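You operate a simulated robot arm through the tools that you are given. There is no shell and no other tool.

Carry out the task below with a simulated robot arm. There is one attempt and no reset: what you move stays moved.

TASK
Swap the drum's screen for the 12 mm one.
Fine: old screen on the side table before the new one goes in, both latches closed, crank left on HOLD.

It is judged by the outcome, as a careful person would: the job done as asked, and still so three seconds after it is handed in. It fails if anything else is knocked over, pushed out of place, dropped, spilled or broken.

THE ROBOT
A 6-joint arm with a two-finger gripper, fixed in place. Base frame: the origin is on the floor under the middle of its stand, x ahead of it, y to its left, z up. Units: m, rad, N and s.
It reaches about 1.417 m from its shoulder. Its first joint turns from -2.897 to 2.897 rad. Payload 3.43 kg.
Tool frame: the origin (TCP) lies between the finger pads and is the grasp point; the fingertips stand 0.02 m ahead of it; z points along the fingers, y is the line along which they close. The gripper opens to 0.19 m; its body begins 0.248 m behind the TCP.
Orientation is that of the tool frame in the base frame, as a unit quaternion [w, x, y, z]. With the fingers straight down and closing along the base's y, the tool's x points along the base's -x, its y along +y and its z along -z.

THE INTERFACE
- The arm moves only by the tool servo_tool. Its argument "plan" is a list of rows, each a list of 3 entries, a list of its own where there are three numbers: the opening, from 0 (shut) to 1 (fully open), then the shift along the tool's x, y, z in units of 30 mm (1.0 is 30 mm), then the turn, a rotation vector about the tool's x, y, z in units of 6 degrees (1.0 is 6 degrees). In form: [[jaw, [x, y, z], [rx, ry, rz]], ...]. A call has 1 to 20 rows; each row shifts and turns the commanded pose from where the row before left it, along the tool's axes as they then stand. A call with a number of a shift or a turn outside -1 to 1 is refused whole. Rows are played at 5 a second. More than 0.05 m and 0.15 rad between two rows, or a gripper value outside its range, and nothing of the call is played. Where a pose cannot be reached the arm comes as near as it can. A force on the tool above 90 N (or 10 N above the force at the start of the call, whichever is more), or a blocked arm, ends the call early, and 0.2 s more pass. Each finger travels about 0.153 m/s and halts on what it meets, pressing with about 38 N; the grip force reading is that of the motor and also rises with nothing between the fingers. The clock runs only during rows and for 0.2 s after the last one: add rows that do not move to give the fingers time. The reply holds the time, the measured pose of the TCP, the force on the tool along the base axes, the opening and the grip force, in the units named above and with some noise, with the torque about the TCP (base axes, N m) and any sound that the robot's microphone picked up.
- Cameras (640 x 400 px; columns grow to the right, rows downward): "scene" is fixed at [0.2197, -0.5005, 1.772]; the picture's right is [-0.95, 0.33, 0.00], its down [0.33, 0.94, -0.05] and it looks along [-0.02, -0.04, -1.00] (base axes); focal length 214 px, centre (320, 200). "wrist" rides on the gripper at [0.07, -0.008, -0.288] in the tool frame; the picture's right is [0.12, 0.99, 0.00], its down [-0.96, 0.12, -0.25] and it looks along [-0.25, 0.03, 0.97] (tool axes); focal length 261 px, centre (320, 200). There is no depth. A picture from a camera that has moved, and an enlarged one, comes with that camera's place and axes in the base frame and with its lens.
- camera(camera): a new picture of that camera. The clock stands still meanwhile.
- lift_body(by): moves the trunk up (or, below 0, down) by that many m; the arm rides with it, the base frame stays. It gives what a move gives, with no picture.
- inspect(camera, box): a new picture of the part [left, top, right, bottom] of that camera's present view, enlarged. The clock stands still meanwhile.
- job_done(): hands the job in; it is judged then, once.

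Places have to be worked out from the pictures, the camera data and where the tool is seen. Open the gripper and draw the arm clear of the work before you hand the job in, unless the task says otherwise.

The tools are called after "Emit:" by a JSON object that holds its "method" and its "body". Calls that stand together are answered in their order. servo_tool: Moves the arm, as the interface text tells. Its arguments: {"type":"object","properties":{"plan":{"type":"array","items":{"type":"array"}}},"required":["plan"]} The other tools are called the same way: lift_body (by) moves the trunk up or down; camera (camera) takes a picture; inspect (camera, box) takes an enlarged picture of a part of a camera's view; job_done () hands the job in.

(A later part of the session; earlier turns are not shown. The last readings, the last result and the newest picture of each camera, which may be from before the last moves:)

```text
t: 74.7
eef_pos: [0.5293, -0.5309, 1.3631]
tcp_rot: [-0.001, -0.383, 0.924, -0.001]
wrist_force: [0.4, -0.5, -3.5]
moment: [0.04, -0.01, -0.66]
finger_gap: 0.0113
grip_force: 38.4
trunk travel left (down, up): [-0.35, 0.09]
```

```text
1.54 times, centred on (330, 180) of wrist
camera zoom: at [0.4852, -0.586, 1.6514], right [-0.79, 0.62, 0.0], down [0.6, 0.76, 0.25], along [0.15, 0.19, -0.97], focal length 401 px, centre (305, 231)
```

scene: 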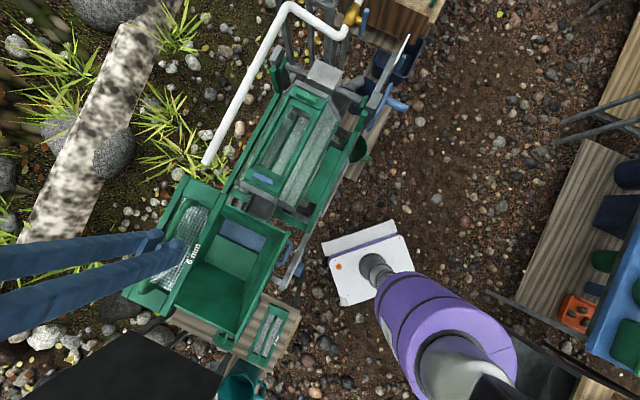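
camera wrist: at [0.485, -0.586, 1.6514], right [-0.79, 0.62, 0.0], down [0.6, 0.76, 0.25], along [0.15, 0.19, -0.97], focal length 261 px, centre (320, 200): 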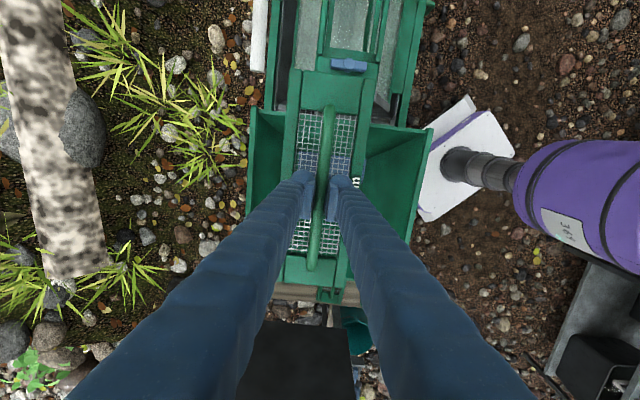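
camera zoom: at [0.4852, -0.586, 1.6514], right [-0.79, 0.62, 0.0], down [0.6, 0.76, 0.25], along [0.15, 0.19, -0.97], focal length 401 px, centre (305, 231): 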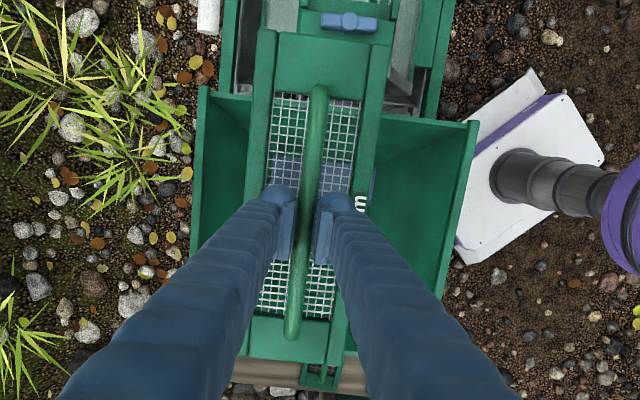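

The screen hangs straight and level, well above the hopper. I continue to above the free slot.

Emit:
{"method": "servo_tool", "body": {"plan": [[0.0, [-0.5, -0.045, 0], [0, 0, 0]], [0.0, [-0.97, -0.088, 0], [0, 0, 0]], [0.0, [-0.97, -0.088, 0], [0, 0, 0]], [0.0, [-0.97, -0.088, 0], [0, 0, 0]], [0.0, [-0.97, -0.088, 0], [0, 0, 0]], [0.0, [-0.97, -0.088, 0], [0, 0, 0]], [0.0, [-0.97, -0.088, 0], [0, 0, 0]], [0.0, [-0.97, -0.088, 0], [0, 0, 0]], [0.0, [-0.97, -0.088, 0], [0, 0, 0]], [0.0, [-0.97, -0.088, 0], [0, 0, 0]], [0.0, [-0.97, -0.088, 0], [0, 0, 0]], [0.0, [-0.97, -0.088, 0], [0, 0, 0]], [0.0, [-0.97, -0.088, 0], [0, 0, 0]], [0.0, [-0.97, -0.088, 0], [0, 0, 0]], [0.0, [-0.97, -0.088, 0], [0, 0, 0]], [0.0, [-0.5, -0.045, 0], [0, 0, 0]], [0.0, [0, 0, 0], [0, 0, 0]]]}}

Emit:
{"method": "camera", "body": {"camera": "wrist"}}

Emit:
{"method": "camera", "body": {"camera": "scene"}}

```text
t: 78.2
eef_pos: [0.8662, -0.2479, 1.3623]
tcp_rot: [-0.002, -0.384, 0.923, -0.001]
wrist_force: [0.2, -0.4, -2.2]
moment: [-0.03, 0.02, 0.01]
finger_gap: 0.0123
grip_force: 37.8
trunk travel left (down, up): [-0.35, 0.09]
```

```text
taken
camera wrist: at [0.8217, -0.3042, 1.6508], right [-0.79, 0.62, 0.0], down [0.6, 0.76, 0.25], along [0.15, 0.19, -0.97], focal length 261 px, centre (320, 200)
```

wrist: 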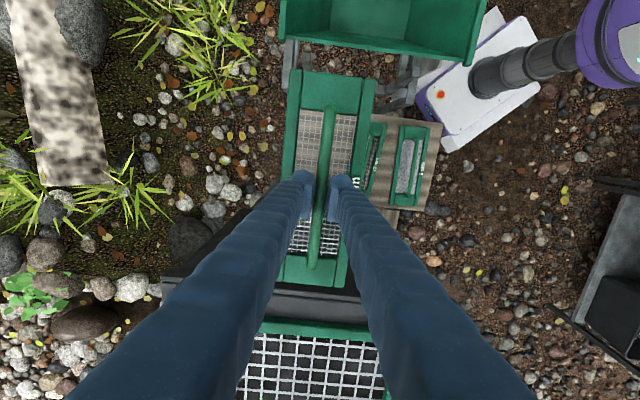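

```text
taken
```

scene: 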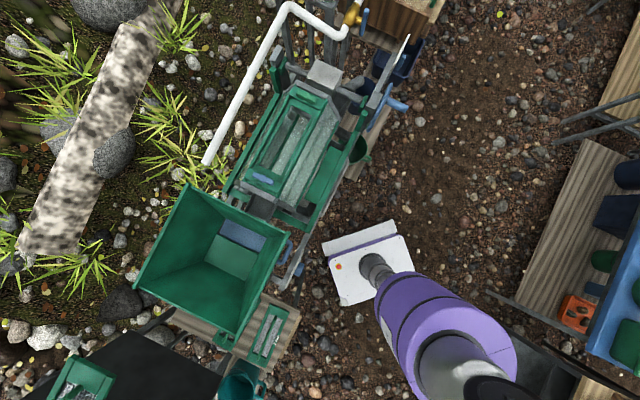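

I zoom the wrist view to verify where the table, the 12 mm screen and the black box lie relative to the held screen before lowering.

Emit:
{"method": "inspect", "body": {"camera": "wrist", "box": [270, 60, 450, 220]}}

Emit:
{"method": "inspect", "body": {"camera": "wrist", "box": [150, 220, 410, 400]}}

```text
2.50 times, centred on (360, 140) of wrist
camera zoom: at [0.8217, -0.3042, 1.6508], right [-0.79, 0.62, 0.0], down [0.6, 0.76, 0.25], along [0.15, 0.19, -0.97], focal length 652 px, centre (220, 350)
```

zoom: 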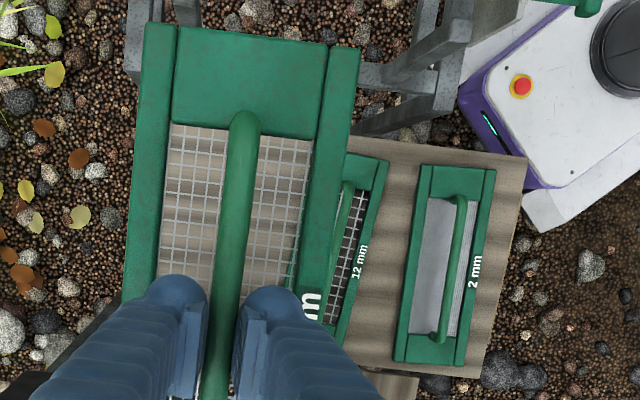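

```text
2.22 times, centred on (280, 310) of wrist
camera zoom: at [0.8217, -0.3042, 1.6508], right [-0.79, 0.62, 0.0], down [0.6, 0.76, 0.25], along [0.15, 0.19, -0.97], focal length 579 px, centre (409, -44)
```

zoom: 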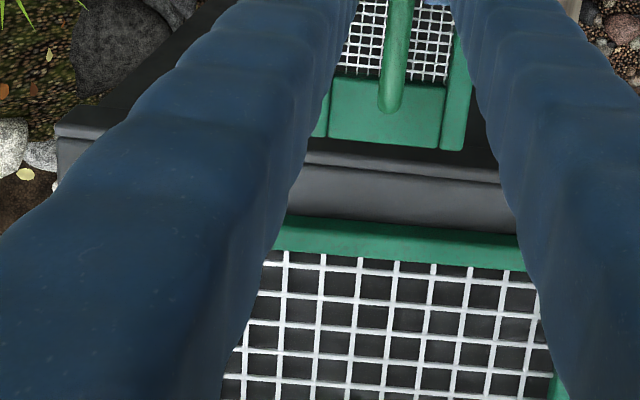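

The slot under the held screen is bare planks, the 12 mm screen is ~6 cm to its side, and hopper/black bin are clear of the hand. Table top estimated near z≈0.72, so I descend to TCP ≈0.85 first.

Emit:
{"method": "servo_tool", "body": {"plan": [[0.0, [0, 0, 0.5], [0, 0, 0]], [0.0, [0, 0, 1], [0, 0, 0]], [0.0, [0, 0, 1], [0, 0, 0]], [0.0, [0, 0, 1], [0, 0, 0]], [0.0, [0, 0, 1], [0, 0, 0]], [0.0, [0, 0, 1], [0, 0, 0]], [0.0, [0, 0, 1], [0, 0, 0]], [0.0, [0, 0, 1], [0, 0, 0]], [0.0, [0, 0, 1], [0, 0, 0]], [0.0, [0, 0, 1], [0, 0, 0]], [0.0, [0, 0, 0.5], [0, 0, 0]], [0.0, [0, 0, 0], [0, 0, 0]]]}}

Emit:
{"method": "camera", "body": {"camera": "wrist"}}

Emit:
{"method": "camera", "body": {"camera": "scene"}}

```text
t: 80.8
eef_pos: [0.8662, -0.2485, 1.062]
tcp_rot: [0.0, -0.383, 0.924, -0.001]
wrist_force: [0.1, -0.5, -3.3]
moment: [0.0, -0.03, -0.02]
finger_gap: 0.0121
grip_force: 37.9
trunk travel left (down, up): [-0.35, 0.09]
```

```text
taken
camera wrist: at [0.8218, -0.3052, 1.3504], right [-0.79, 0.62, 0.0], down [0.6, 0.76, 0.25], along [0.15, 0.19, -0.97], focal length 261 px, centre (320, 200)
```

wrist: 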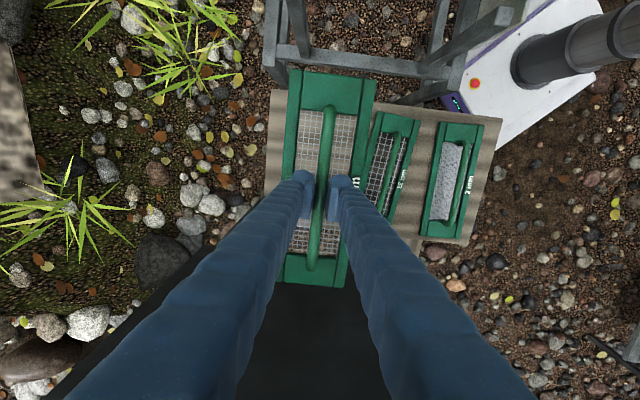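

```text
taken
```

scene: 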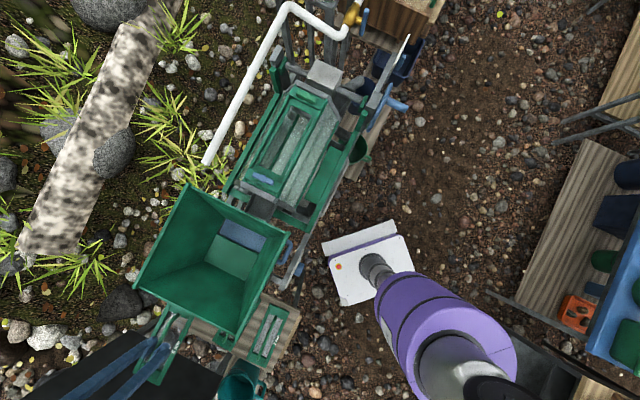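

All clear; I continue down to TCP ≈0.85.

Emit:
{"method": "servo_tool", "body": {"plan": [[0.0, [0, 0, 0.5], [0, 0, 0]], [0.0, [0, 0, 1], [0, 0, 0]], [0.0, [0, 0, 1], [0, 0, 0]], [0.0, [0, 0, 1], [0, 0, 0]], [0.0, [0, 0, 1], [0, 0, 0]], [0.0, [0, 0, 1], [0, 0, 0]], [0.0, [0, 0, 1], [0, 0, 0]], [0.0, [0, 0, 0.5], [0, 0, 0]], [0.0, [0, 0, 0], [0, 0, 0]]]}}

Emit:
{"method": "camera", "body": {"camera": "wrist"}}

```text
t: 82.8
eef_pos: [0.8655, -0.25, 0.8524]
tcp_rot: [0.0, -0.383, 0.924, -0.001]
wrist_force: [-0.6, 0.0, -3.4]
moment: [0.01, 0.01, 0.0]
finger_gap: 0.0123
grip_force: 38.5
trunk travel left (down, up): [-0.35, 0.09]
```

```text
taken
camera wrist: at [0.8216, -0.3055, 1.141], right [-0.79, 0.62, 0.0], down [0.6, 0.76, 0.25], along [0.15, 0.19, -0.97], focal length 261 px, centre (320, 200)
```

wrist: 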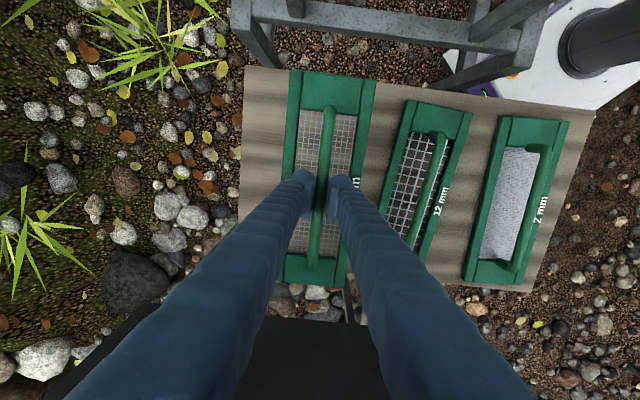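

Everything matches: held screen is over the bare left third of the table. I lower to ≈0.795, then feel for contact in small steps.

Emit:
{"method": "servo_tool", "body": {"plan": [[0.0, [0, 0, 0.8], [0, 0, 0]], [0.0, [0, 0, 0.7], [0, 0, 0]], [0.0, [0, 0, 0.4], [0, 0, 0]], [0.0, [0, 0, 0], [0, 0, 0]]]}}

Emit:
{"method": "inspect", "body": {"camera": "wrist", "box": [220, 50, 600, 310]}}

```text
t: 83.8
eef_pos: [0.866, -0.2489, 0.7956]
tcp_rot: [-0.001, -0.384, 0.924, -0.001]
wrist_force: [-0.6, -0.2, -3.8]
moment: [0.01, -0.02, -0.02]
finger_gap: 0.0122
grip_force: 37.8
trunk travel left (down, up): [-0.35, 0.09]
```

```text
1.54 times, centred on (410, 180) of wrist
camera zoom: at [0.8221, -0.3047, 1.0838], right [-0.79, 0.62, 0.0], down [0.6, 0.76, 0.25], along [0.15, 0.19, -0.97], focal length 401 px, centre (182, 231)
```

zoom: 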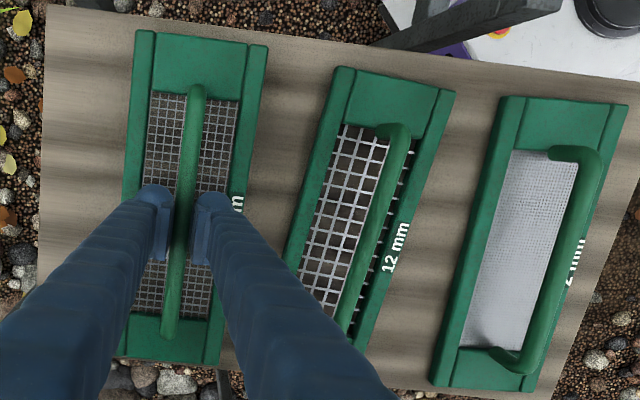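

Nearly down. I lower another 10 mm and read the force.

Emit:
{"method": "servo_tool", "body": {"plan": [[0.0, [0, 0, 0.13], [0, 0, 0]], [0.0, [0, 0, 0.1], [0, 0, 0]], [0.0, [0, 0, 0.1], [0, 0, 0]], [0.0, [0, 0, 0], [0, 0, 0]]]}}

```text
t: 84.8
eef_pos: [0.867, -0.2494, 0.7858]
tcp_rot: [-0.001, -0.384, 0.923, -0.001]
wrist_force: [-0.1, 0.3, -2.6]
moment: [0.0, 0.01, -0.01]
finger_gap: 0.0126
grip_force: 37.8
trunk travel left (down, up): [-0.35, 0.09]
```

No contact yet; another 6 mm.

Emit:
{"method": "servo_tool", "body": {"plan": [[0.0, [0, 0, 0.1], [0, 0, 0]], [0.0, [0, 0, 0.1], [0, 0, 0]], [0.0, [0, 0, 0], [0, 0, 0]]]}}

```text
t: 85.7
eef_pos: [0.8665, -0.2491, 0.7789]
tcp_rot: [-0.001, -0.383, 0.924, -0.001]
wrist_force: [0.3, 0.6, -3.3]
moment: [0.01, 0.0, 0.06]
finger_gap: 0.0124
grip_force: 37.7
trunk travel left (down, up): [-0.35, 0.09]
```

Still free; another 6 mm.

Emit:
{"method": "servo_tool", "body": {"plan": [[0.0, [0, 0, 0.1], [0, 0, 0]], [0.0, [0, 0, 0.1], [0, 0, 0]], [0.0, [0, 0, 0], [0, 0, 0]]]}}

```text
t: 86.5
eef_pos: [0.8669, -0.2498, 0.7756]
tcp_rot: [0.001, -0.384, 0.923, -0.003]
wrist_force: [0.3, 1.0, 21.3]
moment: [0.08, -0.05, 0.05]
finger_gap: 0.0122
grip_force: 38.2
trunk travel left (down, up): [-0.35, 0.09]
```

Contact: the old screen rests on the table (TCP 0.776). I ease up slightly, open the jaws and rise straight up.

Emit:
{"method": "servo_tool", "body": {"plan": [[0.0, [0, 0, -0.06], [0, 0, 0]], [0.0, [0, 0, 0], [0, 0, 0]], [0.22, [0, 0, 0], [0, 0, 0]], [0.22, [0, 0, 0], [0, 0, 0]], [0.22, [0, 0, -0.3], [0, 0, 0]], [0.22, [0, 0, -0.7], [0, 0, 0]], [0.3, [0, 0, -1], [0, 0, 0]], [0.35, [0, 0, -1], [0, 0, 0]], [0.35, [0, 0, -1], [0, 0, 0]], [0.35, [0, 0, -1], [0, 0, 0]], [0.35, [0, 0, 0], [0, 0, 0]]]}}

Emit:
{"method": "camera", "body": {"camera": "wrist"}}

Emit:
{"method": "inspect", "body": {"camera": "wrist", "box": [250, 60, 550, 280]}}

```text
t: 88.8
eef_pos: [0.8661, -0.2498, 0.9251]
tcp_rot: [0.001, -0.383, 0.924, -0.001]
wrist_force: [-0.1, -0.3, 0.6]
moment: [-0.01, 0.03, 0.02]
finger_gap: 0.0664
grip_force: 0.1
trunk travel left (down, up): [-0.35, 0.09]
```

```text
taken
camera wrist: at [0.8221, -0.3051, 1.2135], right [-0.79, 0.62, 0.0], down [0.6, 0.76, 0.25], along [0.15, 0.19, -0.97], focal length 261 px, centre (320, 200)
```

wrist: 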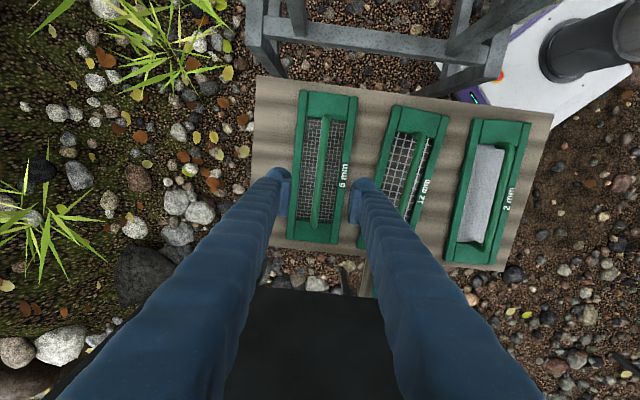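

```text
1.82 times, centred on (400, 170) of wrist
camera zoom: at [0.8221, -0.3051, 1.2135], right [-0.79, 0.62, 0.0], down [0.6, 0.76, 0.25], along [0.15, 0.19, -0.97], focal length 474 px, centre (174, 254)
```

zoom: 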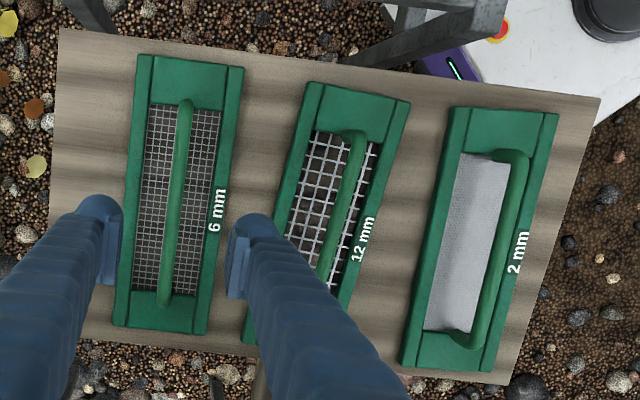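

The 6 mm screen is on the table. The 12 mm screen is yawed about 4° and centred ~154 mm to the +y side of the tool; I shift over it and turn the hand to match.

Emit:
{"method": "servo_tool", "body": {"plan": [[0.35, [-0.036, 0.856, 0], [0, 0, 0]], [0.35, [-0.036, 0.856, 0], [0, 0, 0]], [0.35, [-0.036, 0.856, 0], [0, 0, 0]], [0.35, [-0.036, 0.856, 0], [0, 0, 0]], [0.35, [-0.036, 0.856, 0], [0, 0, 0]], [0.35, [-0.036, 0.856, 0], [0, 0, 0]], [0.35, [0, 0, 0], [0, 0, 0.65]], [0.35, [0, 0, 0], [0, 0, 0]]]}}

Emit:
{"method": "inspect", "body": {"camera": "wrist", "box": [190, 60, 490, 280]}}

Emit:
{"method": "camera", "body": {"camera": "scene"}}

```text
t: 90.7
eef_pos: [0.7614, -0.1371, 0.9244]
tcp_rot: [-0.001, -0.351, 0.936, 0.0]
wrist_force: [-0.2, -0.4, 0.1]
moment: [0.03, -0.01, 0.0]
finger_gap: 0.0662
grip_force: 0.0
trunk travel left (down, up): [-0.35, 0.09]
```

```text
1.82 times, centred on (340, 170) of wrist
camera zoom: at [0.7135, -0.1888, 1.213], right [-0.74, 0.67, 0.0], down [0.65, 0.72, 0.25], along [0.17, 0.18, -0.97], focal length 474 px, centre (284, 254)
```

zoom: 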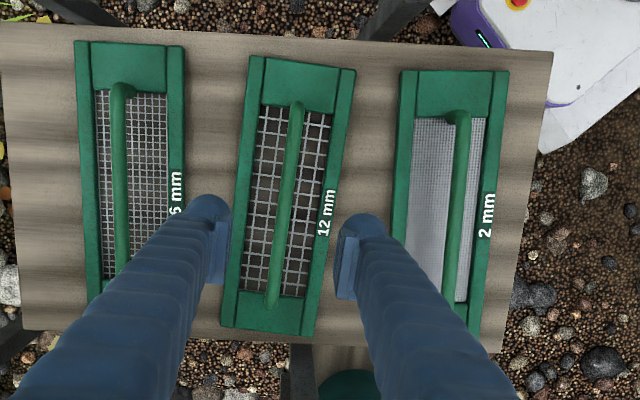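

```text
taken
```

scene: 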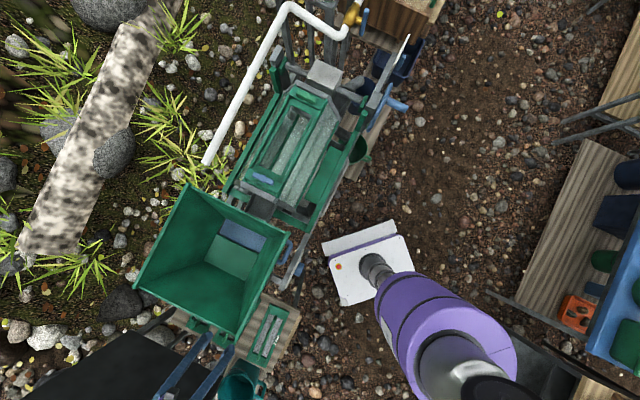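

Aligned on the 12 mm screen within ~1 mm. I descend to the same grip height relative to the table (TCP ≈0.778).

Emit:
{"method": "servo_tool", "body": {"plan": [[0.35, [0, 0, 0.8], [0, 0, 0.08]], [0.35, [0, 0, 1], [0, 0, 0]], [0.35, [0, 0, 1], [0, 0, 0]], [0.35, [0, 0, 1], [0, 0, 0]], [0.35, [0, 0, 0.7], [0, 0, 0]], [0.35, [0, 0, 0.36], [0, 0, 0]], [0.35, [0, 0, 0], [0, 0, 0]]]}}

Emit:
{"method": "inspect", "body": {"camera": "wrist", "box": [190, 60, 490, 280]}}

```text
t: 92.2
eef_pos: [0.7611, -0.1366, 0.7789]
tcp_rot: [0.0, -0.348, 0.937, -0.001]
wrist_force: [0.1, -0.3, -0.2]
moment: [0.0, -0.03, -0.01]
finger_gap: 0.0664
grip_force: 0.0
trunk travel left (down, up): [-0.35, 0.09]
```

```text
1.82 times, centred on (340, 170) of wrist
camera zoom: at [0.7129, -0.1886, 1.0674], right [-0.74, 0.68, 0.0], down [0.65, 0.72, 0.25], along [0.17, 0.18, -0.97], focal length 474 px, centre (284, 254)
```

zoom: 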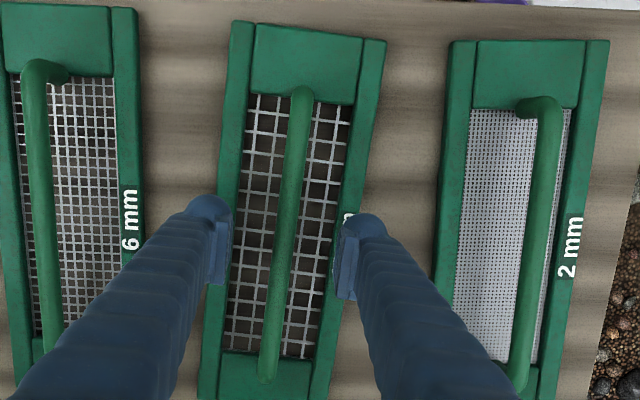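

Centred; the handle seems a touch low relative to the pads, so I lower 4 mm more and close.

Emit:
{"method": "servo_tool", "body": {"plan": [[0.35, [0, 0, 0.13], [0, 0, 0]], [0.35, [0, 0, 0], [0, 0, 0]], [0.0, [0, 0, 0], [0, 0, 0]], [0.0, [0, 0, 0], [0, 0, 0]], [0.0, [0, 0, 0], [0, 0, 0]], [0.0, [0, 0, 0], [0, 0, 0]]]}}

Emit:
{"method": "inspect", "body": {"camera": "wrist", "box": [230, 100, 410, 290]}}

```text
t: 93.7
eef_pos: [0.7601, -0.1365, 0.7758]
tcp_rot: [0.0, -0.348, 0.937, -0.002]
wrist_force: [0.7, -0.5, 0.9]
moment: [0.0, -0.04, -0.03]
finger_gap: 0.012
grip_force: 38.2
trunk travel left (down, up): [-0.35, 0.09]
```

```text
2.11 times, centred on (320, 195) of wrist
camera zoom: at [0.7133, -0.1886, 1.0637], right [-0.74, 0.68, 0.0], down [0.65, 0.72, 0.25], along [0.17, 0.18, -0.97], focal length 549 px, centre (320, 210)
```

zoom: 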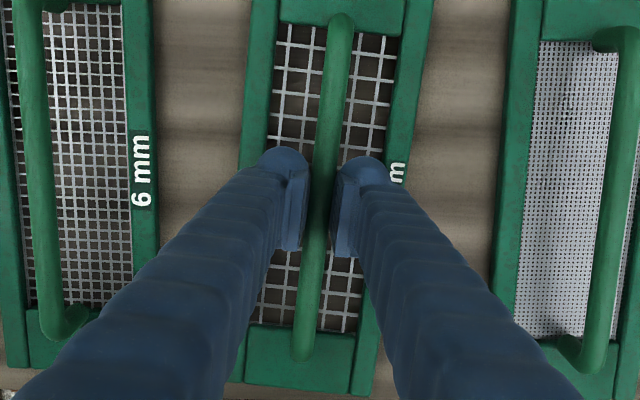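

Grip matches the way the old screen was held (12.0 mm gap). I lift the 12 mm screen a little, then check.

Emit:
{"method": "servo_tool", "body": {"plan": [[0.0, [0, 0, -0.2], [0, 0, 0]], [0.0, [0, 0, -0.3], [0, 0, 0]], [0.0, [0, 0, -0.5], [0, 0, 0]], [0.0, [0, 0, -0.7], [0, 0, 0]], [0.0, [0, 0, 0], [0, 0, 0]]]}}

Emit:
{"method": "camera", "body": {"camera": "wrist"}}

```text
t: 94.8
eef_pos: [0.7618, -0.1364, 0.8261]
tcp_rot: [-0.001, -0.348, 0.937, -0.001]
wrist_force: [0.3, -0.5, -3.8]
moment: [-0.01, 0.02, -0.02]
finger_gap: 0.0127
grip_force: 37.8
trunk travel left (down, up): [-0.35, 0.09]
```

```text
taken
camera wrist: at [0.7136, -0.188, 1.1146], right [-0.74, 0.68, 0.0], down [0.65, 0.72, 0.25], along [0.17, 0.18, -0.97], focal length 261 px, centre (320, 200)
```

wrist: 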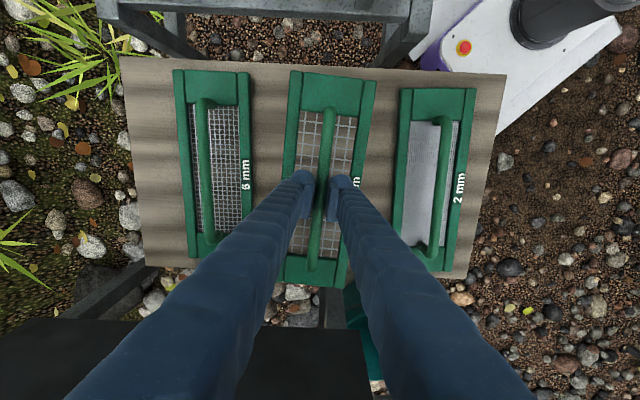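

The 12 mm screen lifted cleanly. I raise it to z≈1.365 and straighten the yaw.

Emit:
{"method": "servo_tool", "body": {"plan": [[0.0, [0, 0, -0.5], [0, 0, 0]], [0.0, [0, 0, -1], [0, 0, 0]], [0.0, [0, 0, -1], [0, 0, 0]], [0.0, [0, 0, -1], [0, 0, 0]], [0.0, [0, 0, -1], [0, 0, 0]], [0.0, [0, 0, -1], [0, 0, 0]], [0.0, [0, 0, -1], [0, 0, 0]], [0.0, [0, 0, -1], [0, 0, 0]], [0.0, [0, 0, -1], [0, 0, 0]], [0.0, [0, 0, -1], [0, 0, 0]], [0.0, [0, 0, -1], [0, 0, 0]], [0.0, [0, 0, -1], [0, 0, 0]], [0.0, [0, 0, -1], [0, 0, 0]], [0.0, [0, 0, -1], [0, 0, 0]], [0.0, [0, 0, -1], [0, 0, 0]], [0.0, [0, 0, -1], [0, 0, 0]], [0.0, [0, 0, -1], [0, 0, 0]], [0.0, [0, 0, -1], [0, 0, 0]], [0.0, [0, 0, -0.5], [0, 0, -0.37]], [0.0, [0, 0, 0], [0, 0, -0.37]]]}}

```text
t: 99.0
eef_pos: [0.7614, -0.1351, 1.366]
tcp_rot: [0.0, -0.383, 0.924, -0.001]
wrist_force: [0.3, 0.3, -2.7]
moment: [-0.01, 0.02, 0.01]
finger_gap: 0.0122
grip_force: 37.8
trunk travel left (down, up): [-0.35, 0.09]
```

Holding the 12 mm screen level at z≈1.366. I carry it back along the axis above the hopper to hover over the drum.

Emit:
{"method": "servo_tool", "body": {"plan": [[0.0, [0.5, -0.047, 0], [0, 0, 0]], [0.0, [0.97, -0.093, 0], [0, 0, 0]], [0.0, [0.97, -0.093, 0], [0, 0, 0]], [0.0, [0.97, -0.093, 0], [0, 0, 0]], [0.0, [0.97, -0.093, 0], [0, 0, 0]], [0.0, [0.97, -0.093, 0], [0, 0, 0]], [0.0, [0.97, -0.093, 0], [0, 0, 0]], [0.0, [0.97, -0.093, 0], [0, 0, 0]], [0.0, [0.97, -0.093, 0], [0, 0, 0]], [0.0, [0.97, -0.093, 0], [0, 0, 0]], [0.0, [0.97, -0.093, 0], [0, 0, 0]], [0.0, [0.97, -0.093, 0], [0, 0, 0]], [0.0, [0.97, -0.093, 0], [0, 0, 0]], [0.0, [0.97, -0.093, 0], [0, 0, 0]], [0.0, [0.5, -0.047, 0], [0, 0, 0]], [0.0, [0, 0, 0], [0, 0, 0]]]}}

```text
t: 102.5
eef_pos: [0.5003, -0.4507, 1.3667]
tcp_rot: [0.0, -0.385, 0.923, -0.002]
wrist_force: [1.0, 0.4, -2.0]
moment: [-0.02, -0.02, 0.0]
finger_gap: 0.0126
grip_force: 38.3
trunk travel left (down, up): [-0.35, 0.09]
```

No odd readings. I finish the traverse and restore the 3.7° tilt over the drum.

Emit:
{"method": "servo_tool", "body": {"plan": [[0.0, [0.5, -0.05, 0], [0, 0, 0]], [0.0, [0.97, -0.098, 0], [0, 0, 0]], [0.0, [0.97, -0.098, 0], [0, 0, 0]], [0.0, [0.97, -0.098, 0], [0, 0, 0]], [0.0, [0.97, -0.098, 0], [0, 0, 0]], [0.0, [0.97, -0.098, 0], [0, 0, 0]], [0.0, [0.97, -0.098, 0], [0, 0, 0]], [0.0, [0.97, -0.098, 0], [0, 0, 0]], [0.0, [0.97, -0.098, 0], [0, 0, 0]], [0.0, [0.97, -0.098, 0], [0, 0, 0]], [0.0, [0.97, -0.098, 0], [0, 0, 0]], [0.0, [0.97, -0.098, 0], [0, 0, 0]], [0.0, [0.97, -0.098, 0], [0, 0, 0]], [0.0, [0.97, -0.098, 0], [0, 0, 0]], [0.0, [0.88, -0.09, 0], [0, 0, 0]], [0.0, [0, 0, 0], [0, -0.63, 0]], [0.0, [0, 0, 0], [0, 0, 0]]]}}

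Emit:
{"method": "camera", "body": {"camera": "wrist"}}

Emit:
{"method": "camera", "body": {"camera": "scene"}}

```text
t: 106.0
eef_pos: [0.2333, -0.7793, 1.3673]
tcp_rot: [0.03, -0.383, 0.923, 0.011]
wrist_force: [0.0, 0.4, -3.2]
moment: [-0.01, 0.03, 0.0]
finger_gap: 0.0123
grip_force: 38.5
trunk travel left (down, up): [-0.35, 0.09]
```

```text
taken
camera wrist: at [0.1765, -0.8483, 1.6501], right [-0.79, 0.62, -0.01], down [0.58, 0.75, 0.31], along [0.2, 0.24, -0.95], focal length 261 px, centre (320, 200)
```

wrist: 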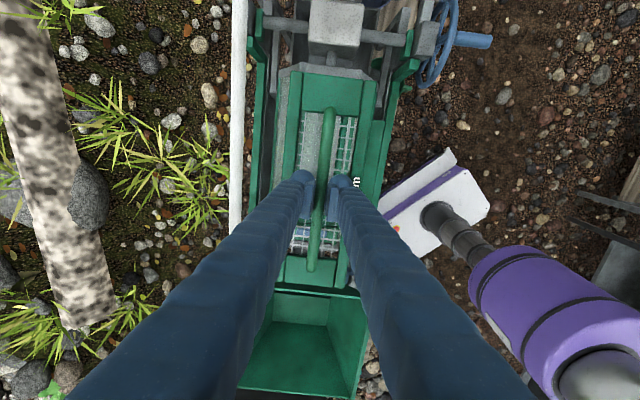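

```text
taken
```

scene: 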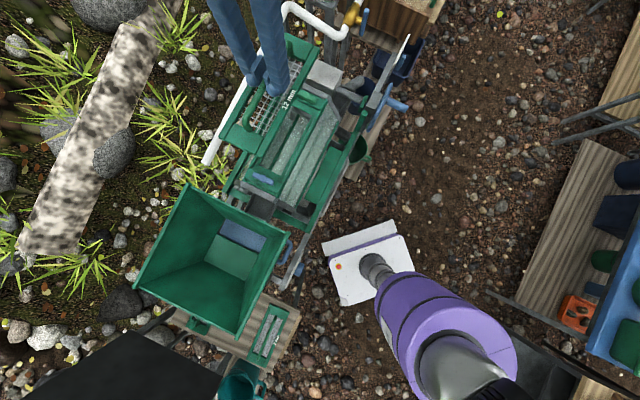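

Matches the pose the old screen was lifted to. I descend along the drum normal to TCP ≈1.16 and check alignment with the recess.

Emit:
{"method": "servo_tool", "body": {"plan": [[0.0, [-0.037, 0.037, 0.6], [0, 0, 0]], [0.0, [0, 0, 1], [0, 0, 0]], [0.0, [0, 0, 1], [0, 0, 0]], [0.0, [0, 0, 1], [0, 0, 0]], [0.0, [0, 0, 1], [0, 0, 0]], [0.0, [0, 0, 1], [0, 0, 0]], [0.0, [0, 0, 0.7], [0, 0, 0]], [0.0, [0, 0, 0.6], [0, 0, 0]], [0.0, [0, 0, 0], [0, 0, 0]]]}}

Emit:
{"method": "camera", "body": {"camera": "wrist"}}

Emit:
{"method": "inspect", "body": {"camera": "wrist", "box": [220, 30, 430, 330]}}

Emit:
{"method": "inspect", "body": {"camera": "scene", "box": [220, 60, 350, 200]}}

```text
t: 108.0
eef_pos: [0.2446, -0.7678, 1.1609]
tcp_rot: [0.03, -0.383, 0.923, 0.011]
wrist_force: [-1.3, -0.8, -3.1]
moment: [0.02, -0.03, 0.01]
finger_gap: 0.0121
grip_force: 38.6
trunk travel left (down, up): [-0.35, 0.09]
```

```text
taken
camera wrist: at [0.1863, -0.837, 1.4441], right [-0.79, 0.62, -0.01], down [0.58, 0.75, 0.31], along [0.2, 0.24, -0.95], focal length 261 px, centre (320, 200)
```

wrist: 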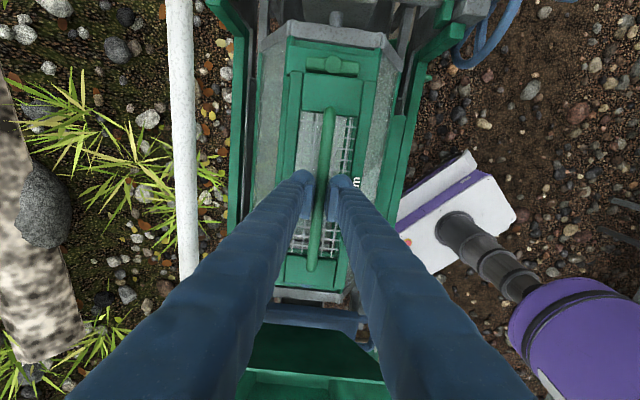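

```text
1.33 times, centred on (325, 180) of wrist
camera zoom: at [0.1863, -0.837, 1.4441], right [-0.79, 0.62, -0.01], down [0.58, 0.75, 0.31], along [0.2, 0.24, -0.95], focal length 348 px, centre (313, 227)
```

zoom: 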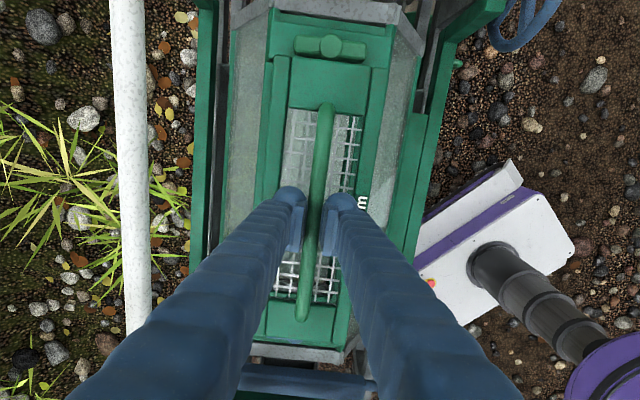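

```text
2.86 times, centred on (285, 130) of scene
camera zoom: at [0.2197, -0.5005, 1.772], right [-0.95, 0.33, 0.0], down [0.33, 0.94, -0.05], along [-0.02, -0.04, -1.0], focal length 613 px, centre (420, 400)
```

zoom: 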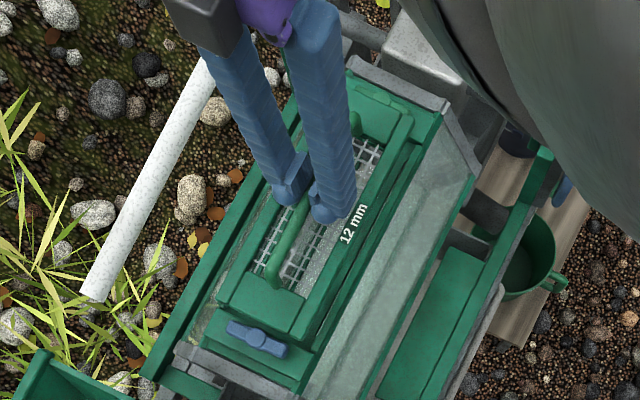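

Alignment looks right (within ~1–2 mm). I descend to TCP ≈1.125, just above the recess, and compare with the earlier lift-off picture.

Emit:
{"method": "servo_tool", "body": {"plan": [[0.0, [0.03, 0, 0.5], [0, 0, 0]], [0.0, [0, 0, 0.4], [0, 0, 0]], [0.0, [0, 0, 0.3], [0, 0, 0]], [0.0, [0, 0, 0], [0, 0, 0]], [0.0, [0, 0, 0], [0, 0, 0]]]}}

Emit:
{"method": "camera", "body": {"camera": "wrist"}}

Emit:
{"method": "inspect", "body": {"camera": "wrist", "box": [250, 20, 410, 140]}}

Emit:
{"method": "inspect", "body": {"camera": "scene", "box": [230, 90, 330, 190]}}

```text
t: 109.2
eef_pos: [0.2449, -0.7674, 1.1261]
tcp_rot: [0.031, -0.383, 0.923, 0.011]
wrist_force: [0.3, -0.8, -3.0]
moment: [-0.04, -0.01, 0.0]
finger_gap: 0.0123
grip_force: 38.4
trunk travel left (down, up): [-0.35, 0.09]
```

```text
taken
camera wrist: at [0.1876, -0.8361, 1.4084], right [-0.79, 0.62, -0.01], down [0.58, 0.75, 0.31], along [0.2, 0.24, -0.95], focal length 261 px, centre (320, 200)
```

wrist: 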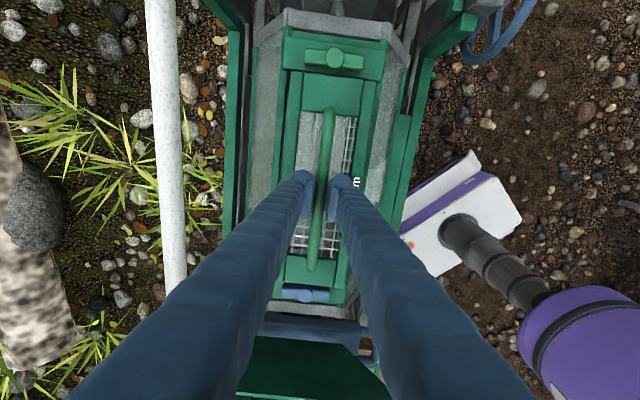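

```text
3.33 times, centred on (330, 80) of wrist
camera zoom: at [0.1876, -0.8361, 1.4084], right [-0.79, 0.62, -0.01], down [0.58, 0.75, 0.31], along [0.2, 0.24, -0.95], focal length 869 px, centre (287, 600)
```

zoom: 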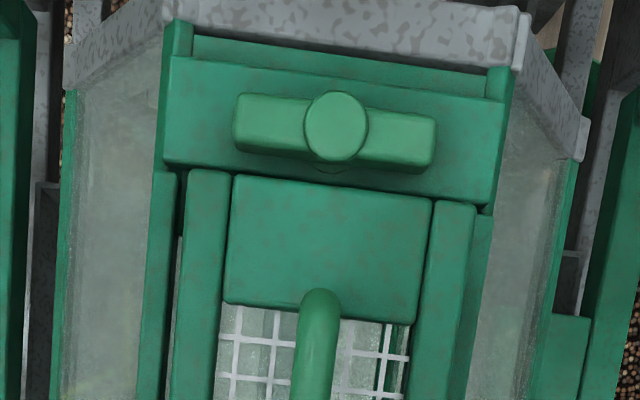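

```text
4.00 times, centred on (280, 140) of scene
camera zoom: at [0.2197, -0.5005, 1.772], right [-0.95, 0.33, 0.0], down [0.33, 0.94, -0.05], along [-0.02, -0.04, -1.0], focal length 858 px, centre (480, 440)
```

zoom: 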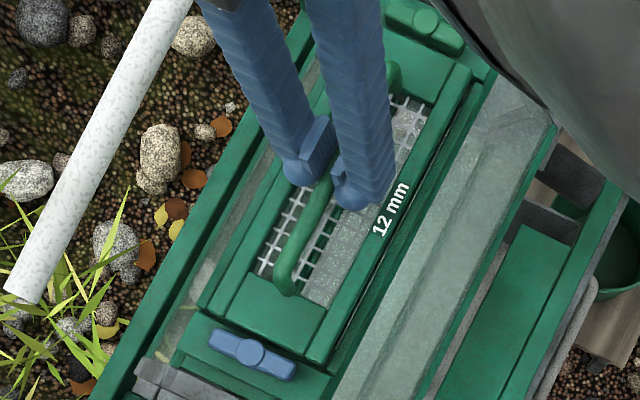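

The screen is centred over the recess within about 1–2 mm. I lower slowly, watching for contact.

Emit:
{"method": "servo_tool", "body": {"plan": [[0.0, [0, 0.03, 0.15], [0, 0, 0]], [0.0, [0, 0, 0.15], [0, 0, 0]], [0.0, [0, 0, 0.15], [0, 0, 0]], [0.0, [0, 0, 0], [0, 0, 0]]]}}

```text
t: 110.2
eef_pos: [0.246, -0.7662, 1.114]
tcp_rot: [0.031, -0.383, 0.923, 0.011]
wrist_force: [0.9, -2.2, 6.6]
moment: [0.06, -0.01, 0.0]
finger_gap: 0.0119
grip_force: 38.3
trunk travel left (down, up): [-0.35, 0.09]
```

Contact of ~10 N at TCP 1.114, about 10 mm above the expected seat. I look closely at which edge is touching.

Emit:
{"method": "inspect", "body": {"camera": "wrist", "box": [250, 20, 410, 140]}}

Emit:
{"method": "inspect", "body": {"camera": "wrist", "box": [240, 200, 400, 330]}}

Emit:
{"method": "inspect", "body": {"camera": "scene", "box": [250, 130, 320, 190]}}

```text
3.33 times, centred on (330, 80) of wrist
camera zoom: at [0.1871, -0.8353, 1.3956], right [-0.79, 0.62, -0.01], down [0.58, 0.75, 0.31], along [0.2, 0.24, -0.95], focal length 869 px, centre (287, 600)
```

zoom: 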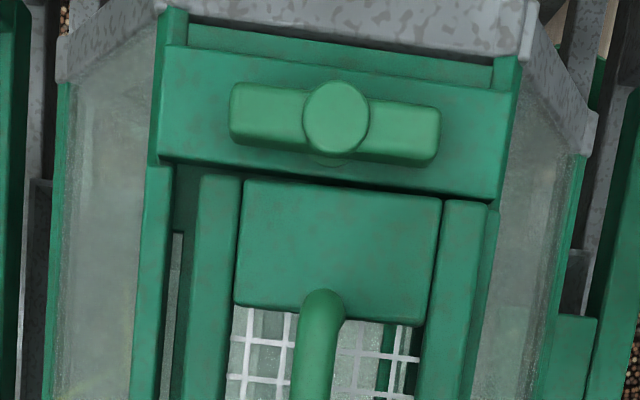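

```text
3.08 times, centred on (320, 265) of wrist
camera zoom: at [0.1871, -0.8353, 1.3956], right [-0.79, 0.62, -0.01], down [0.58, 0.75, 0.31], along [0.2, 0.24, -0.95], focal length 802 px, centre (320, 0)
```

zoom: 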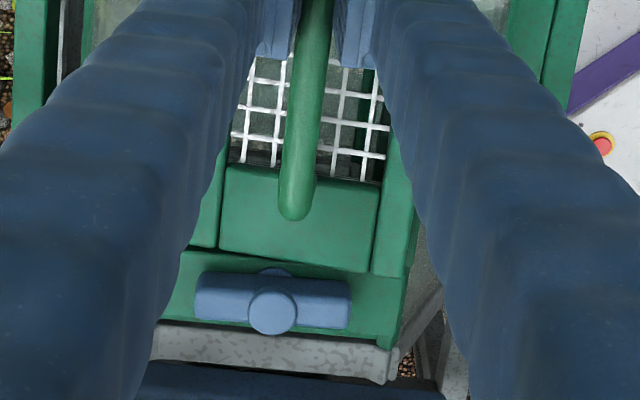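

```text
6.67 times, centred on (285, 160) of scene
camera zoom: at [0.2197, -0.5005, 1.772], right [-0.95, 0.33, 0.0], down [0.33, 0.94, -0.05], along [-0.02, -0.04, -1.0], focal length 1430 px, centre (553, 467)
```

zoom: 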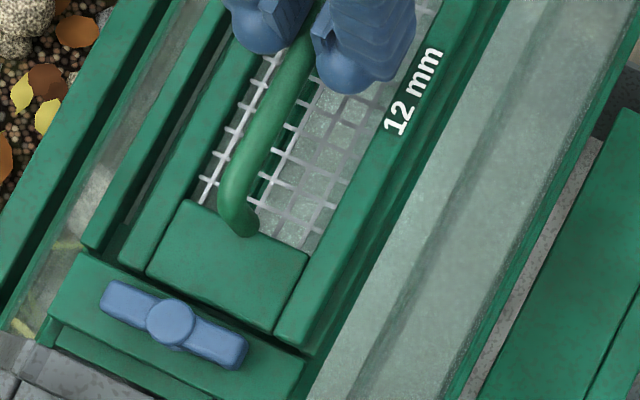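

The right edge is catching the drum's right rail and the screen has rolled a little about its round handle; the recess centre lies about 2 mm to -y of the tool. I back up 15 mm and re-check how the screen hangs.

Emit:
{"method": "servo_tool", "body": {"plan": [[0.0, [0, 0, -0.25], [0, 0, 0]], [0.0, [0, 0, -0.25], [0, 0, 0]], [0.0, [0, 0, 0], [0, 0, 0]], [0.0, [0, 0, 0], [0, 0, 0]]]}}

Emit:
{"method": "inspect", "body": {"camera": "wrist", "box": [250, 20, 410, 140]}}

Emit:
{"method": "inspect", "body": {"camera": "wrist", "box": [240, 200, 400, 330]}}

Emit:
{"method": "inspect", "body": {"camera": "scene", "box": [250, 130, 320, 190]}}

```text
t: 111.2
eef_pos: [0.2431, -0.7669, 1.1266]
tcp_rot: [0.03, -0.383, 0.923, 0.011]
wrist_force: [0.4, 0.5, -3.0]
moment: [-0.04, 0.02, -0.04]
finger_gap: 0.0119
grip_force: 37.5
trunk travel left (down, up): [-0.35, 0.09]
```

```text
3.33 times, centred on (330, 80) of wrist
camera zoom: at [0.1864, -0.836, 1.41], right [-0.79, 0.62, -0.01], down [0.58, 0.75, 0.31], along [0.2, 0.24, -0.95], focal length 869 px, centre (287, 600)
```

zoom: 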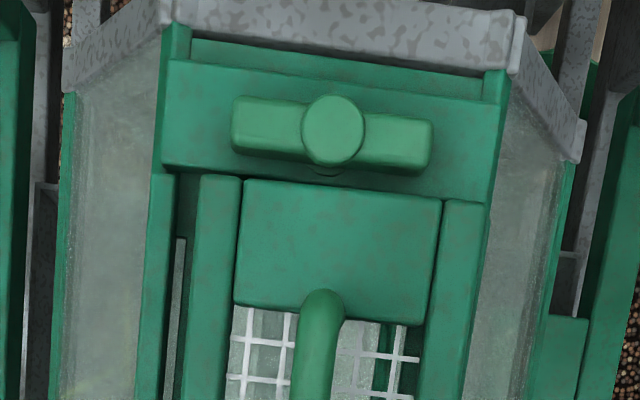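

```text
3.08 times, centred on (320, 265) of wrist
camera zoom: at [0.1864, -0.836, 1.41], right [-0.79, 0.62, -0.01], down [0.58, 0.75, 0.31], along [0.2, 0.24, -0.95], focal length 802 px, centre (320, 0)
```

zoom: 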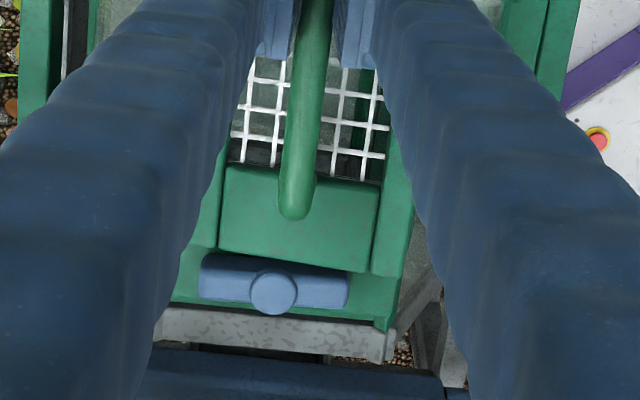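

```text
6.67 times, centred on (285, 160) of scene
camera zoom: at [0.2197, -0.5005, 1.772], right [-0.95, 0.33, 0.0], down [0.33, 0.94, -0.05], along [-0.02, -0.04, -1.0], focal length 1430 px, centre (553, 467)
```

zoom: 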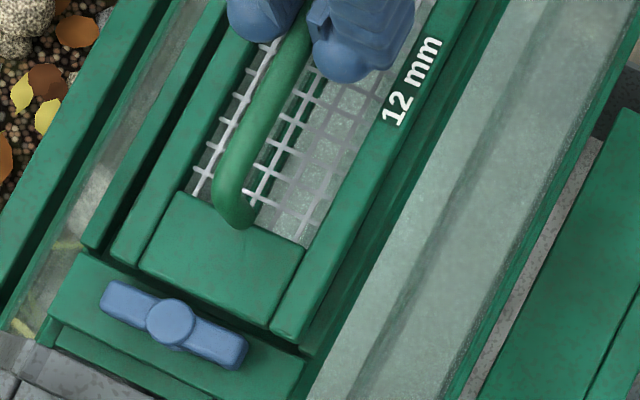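

The frame has rolled about 5° around the handle (handle itself still centred). I rotate the hand about its x axis to bring the screen parallel to the drum again and re-measure.

Emit:
{"method": "servo_tool", "body": {"plan": [[0.0, [0, 0, 0], [0.45, 0, 0]], [0.0, [0, 0, 0], [0.45, 0, 0]], [0.0, [0, 0, 0], [0, 0, 0]]]}}

Emit:
{"method": "inspect", "body": {"camera": "wrist", "box": [250, 20, 410, 140]}}

Emit:
{"method": "inspect", "body": {"camera": "scene", "box": [250, 130, 320, 190]}}

Emit:
{"method": "inspect", "body": {"camera": "scene", "box": [220, 80, 340, 200]}}

```text
t: 112.0
eef_pos: [0.2443, -0.7678, 1.1274]
tcp_rot: [0.049, -0.381, 0.923, -0.032]
wrist_force: [0.0, -0.2, -4.0]
moment: [0.02, 0.04, 0.01]
finger_gap: 0.0119
grip_force: 37.0
trunk travel left (down, up): [-0.35, 0.09]
```

```text
3.33 times, centred on (330, 80) of wrist
camera zoom: at [0.1671, -0.8168, 1.4091], right [-0.78, 0.62, -0.1], down [0.57, 0.77, 0.3], along [0.26, 0.17, -0.95], focal length 869 px, centre (287, 600)
```

zoom: 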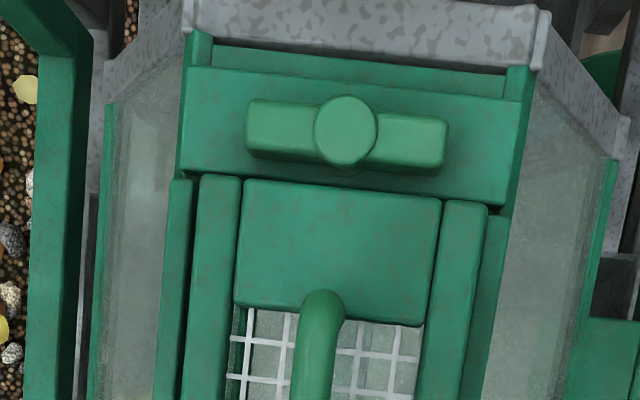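

```text
6.67 times, centred on (285, 160) of scene
camera zoom: at [0.2197, -0.5005, 1.772], right [-0.95, 0.33, 0.0], down [0.33, 0.94, -0.05], along [-0.02, -0.04, -1.0], focal length 1430 px, centre (553, 467)
```

zoom: 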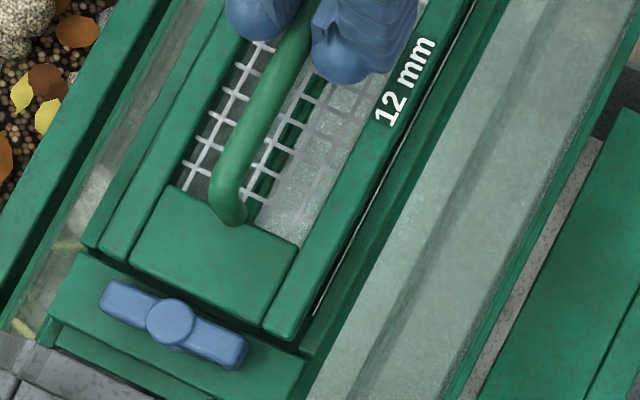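

```text
3.33 times, centred on (280, 140) of scene
camera zoom: at [0.2197, -0.5005, 1.772], right [-0.95, 0.33, 0.0], down [0.33, 0.94, -0.05], along [-0.02, -0.04, -1.0], focal length 715 px, centre (453, 400)
```

zoom: 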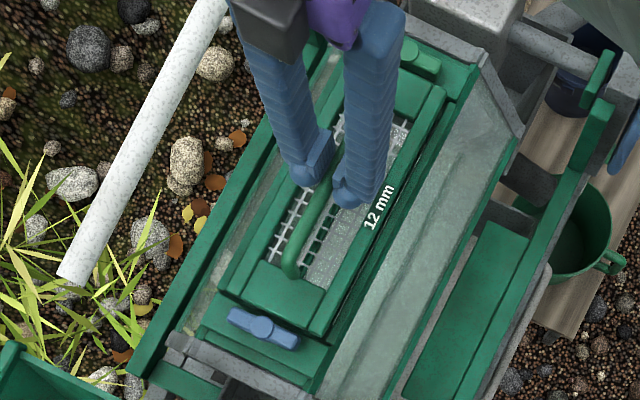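

The screen is parallel again and sits about 2 mm to +y of the recess centre. I shift -2 mm and lower along the drum normal in small steps.

Emit:
{"method": "servo_tool", "body": {"plan": [[0.0, [0, -0.066, 0], [0, 0, 0]], [0.0, [0, 0.0094, 0.1], [0, 0, 0]], [0.0, [0, 0.0094, 0.1], [0, 0, 0]], [0.0, [0, 0, 0], [0, 0, 0]]]}}

Emit:
{"method": "inspect", "body": {"camera": "wrist", "box": [250, 20, 410, 140]}}

Emit:
{"method": "inspect", "body": {"camera": "scene", "box": [250, 130, 320, 190]}}

```text
t: 113.0
eef_pos: [0.2464, -0.7677, 1.1209]
tcp_rot: [0.048, -0.381, 0.923, -0.033]
wrist_force: [0.4, -0.6, -2.6]
moment: [0.0, 0.04, 0.02]
finger_gap: 0.0119
grip_force: 37.8
trunk travel left (down, up): [-0.35, 0.09]
```

```text
3.33 times, centred on (330, 80) of wrist
camera zoom: at [0.1689, -0.8181, 1.4034], right [-0.78, 0.62, -0.1], down [0.57, 0.77, 0.3], along [0.26, 0.17, -0.95], focal length 869 px, centre (287, 600)
```

zoom: 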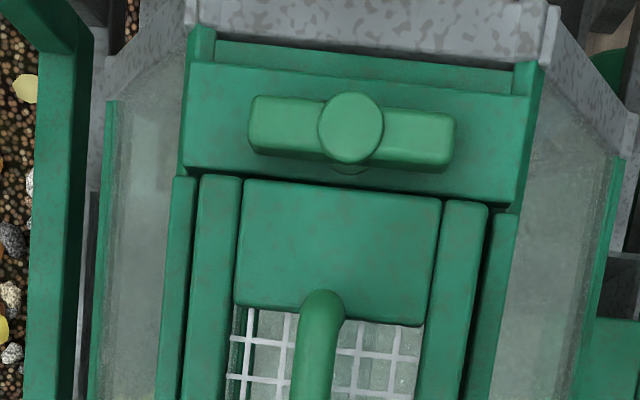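

```text
6.67 times, centred on (285, 160) of scene
camera zoom: at [0.2197, -0.5005, 1.772], right [-0.95, 0.33, 0.0], down [0.33, 0.94, -0.05], along [-0.02, -0.04, -1.0], focal length 1430 px, centre (553, 467)
```

zoom: 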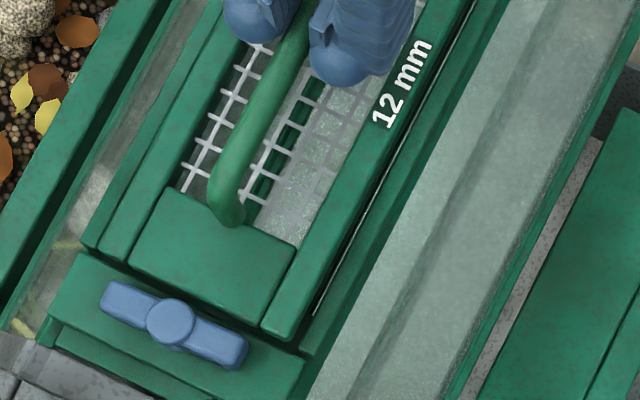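

Now both outer rails show evenly on either side of the screen. I continue lowering in 3 mm steps.

Emit:
{"method": "servo_tool", "body": {"plan": [[0.0, [0, 0.0094, 0.1], [0, 0, 0]], [0.0, [0, 0.0094, 0.1], [0, 0, 0]], [0.0, [0, 0, 0], [0, 0, 0]]]}}

```text
t: 113.8
eef_pos: [0.2454, -0.7686, 1.1151]
tcp_rot: [0.049, -0.383, 0.922, -0.033]
wrist_force: [-0.3, 0.4, -3.3]
moment: [0.0, 0.0, -0.03]
finger_gap: 0.0118
grip_force: 38.5
trunk travel left (down, up): [-0.35, 0.09]
```

No contact at 1.115 (earlier it touched here). Another 6 mm.

Emit:
{"method": "servo_tool", "body": {"plan": [[0.0, [0, 0.0094, 0.1], [0, 0, 0]], [0.0, [0, 0.0094, 0.1], [0, 0, 0]], [0.0, [0, 0, 0], [0, 0, 0]]]}}

Emit:
{"method": "inspect", "body": {"camera": "wrist", "box": [250, 20, 410, 140]}}

```text
t: 114.7
eef_pos: [0.2469, -0.7677, 1.1084]
tcp_rot: [0.049, -0.382, 0.922, -0.032]
wrist_force: [-0.2, -0.5, -2.8]
moment: [-0.04, 0.02, -0.01]
finger_gap: 0.0116
grip_force: 38.2
trunk travel left (down, up): [-0.35, 0.09]
```

```text
3.33 times, centred on (330, 80) of wrist
camera zoom: at [0.1695, -0.8175, 1.3911], right [-0.78, 0.62, -0.1], down [0.57, 0.77, 0.3], along [0.26, 0.17, -0.95], focal length 869 px, centre (287, 600)
```

zoom: 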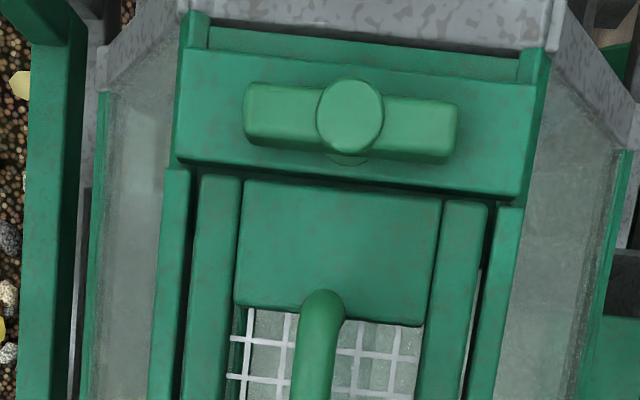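

Centred and free at 1.108. I lower another 4.5 mm toward the seat.

Emit:
{"method": "servo_tool", "body": {"plan": [[0.0, [0, 0.0047, 0.05], [0, 0, 0]], [0.0, [0, 0.0047, 0.05], [0, 0, 0]], [0.0, [0, 0.0047, 0.05], [0, 0, 0]], [0.0, [0, 0, 0], [0, 0, 0]]]}}

```text
t: 115.7
eef_pos: [0.247, -0.7672, 1.1071]
tcp_rot: [0.048, -0.381, 0.923, -0.035]
wrist_force: [-0.6, -1.7, 27.5]
moment: [0.26, -0.32, -0.01]
finger_gap: 0.0114
grip_force: 38.2
trunk travel left (down, up): [-0.35, 0.09]
```

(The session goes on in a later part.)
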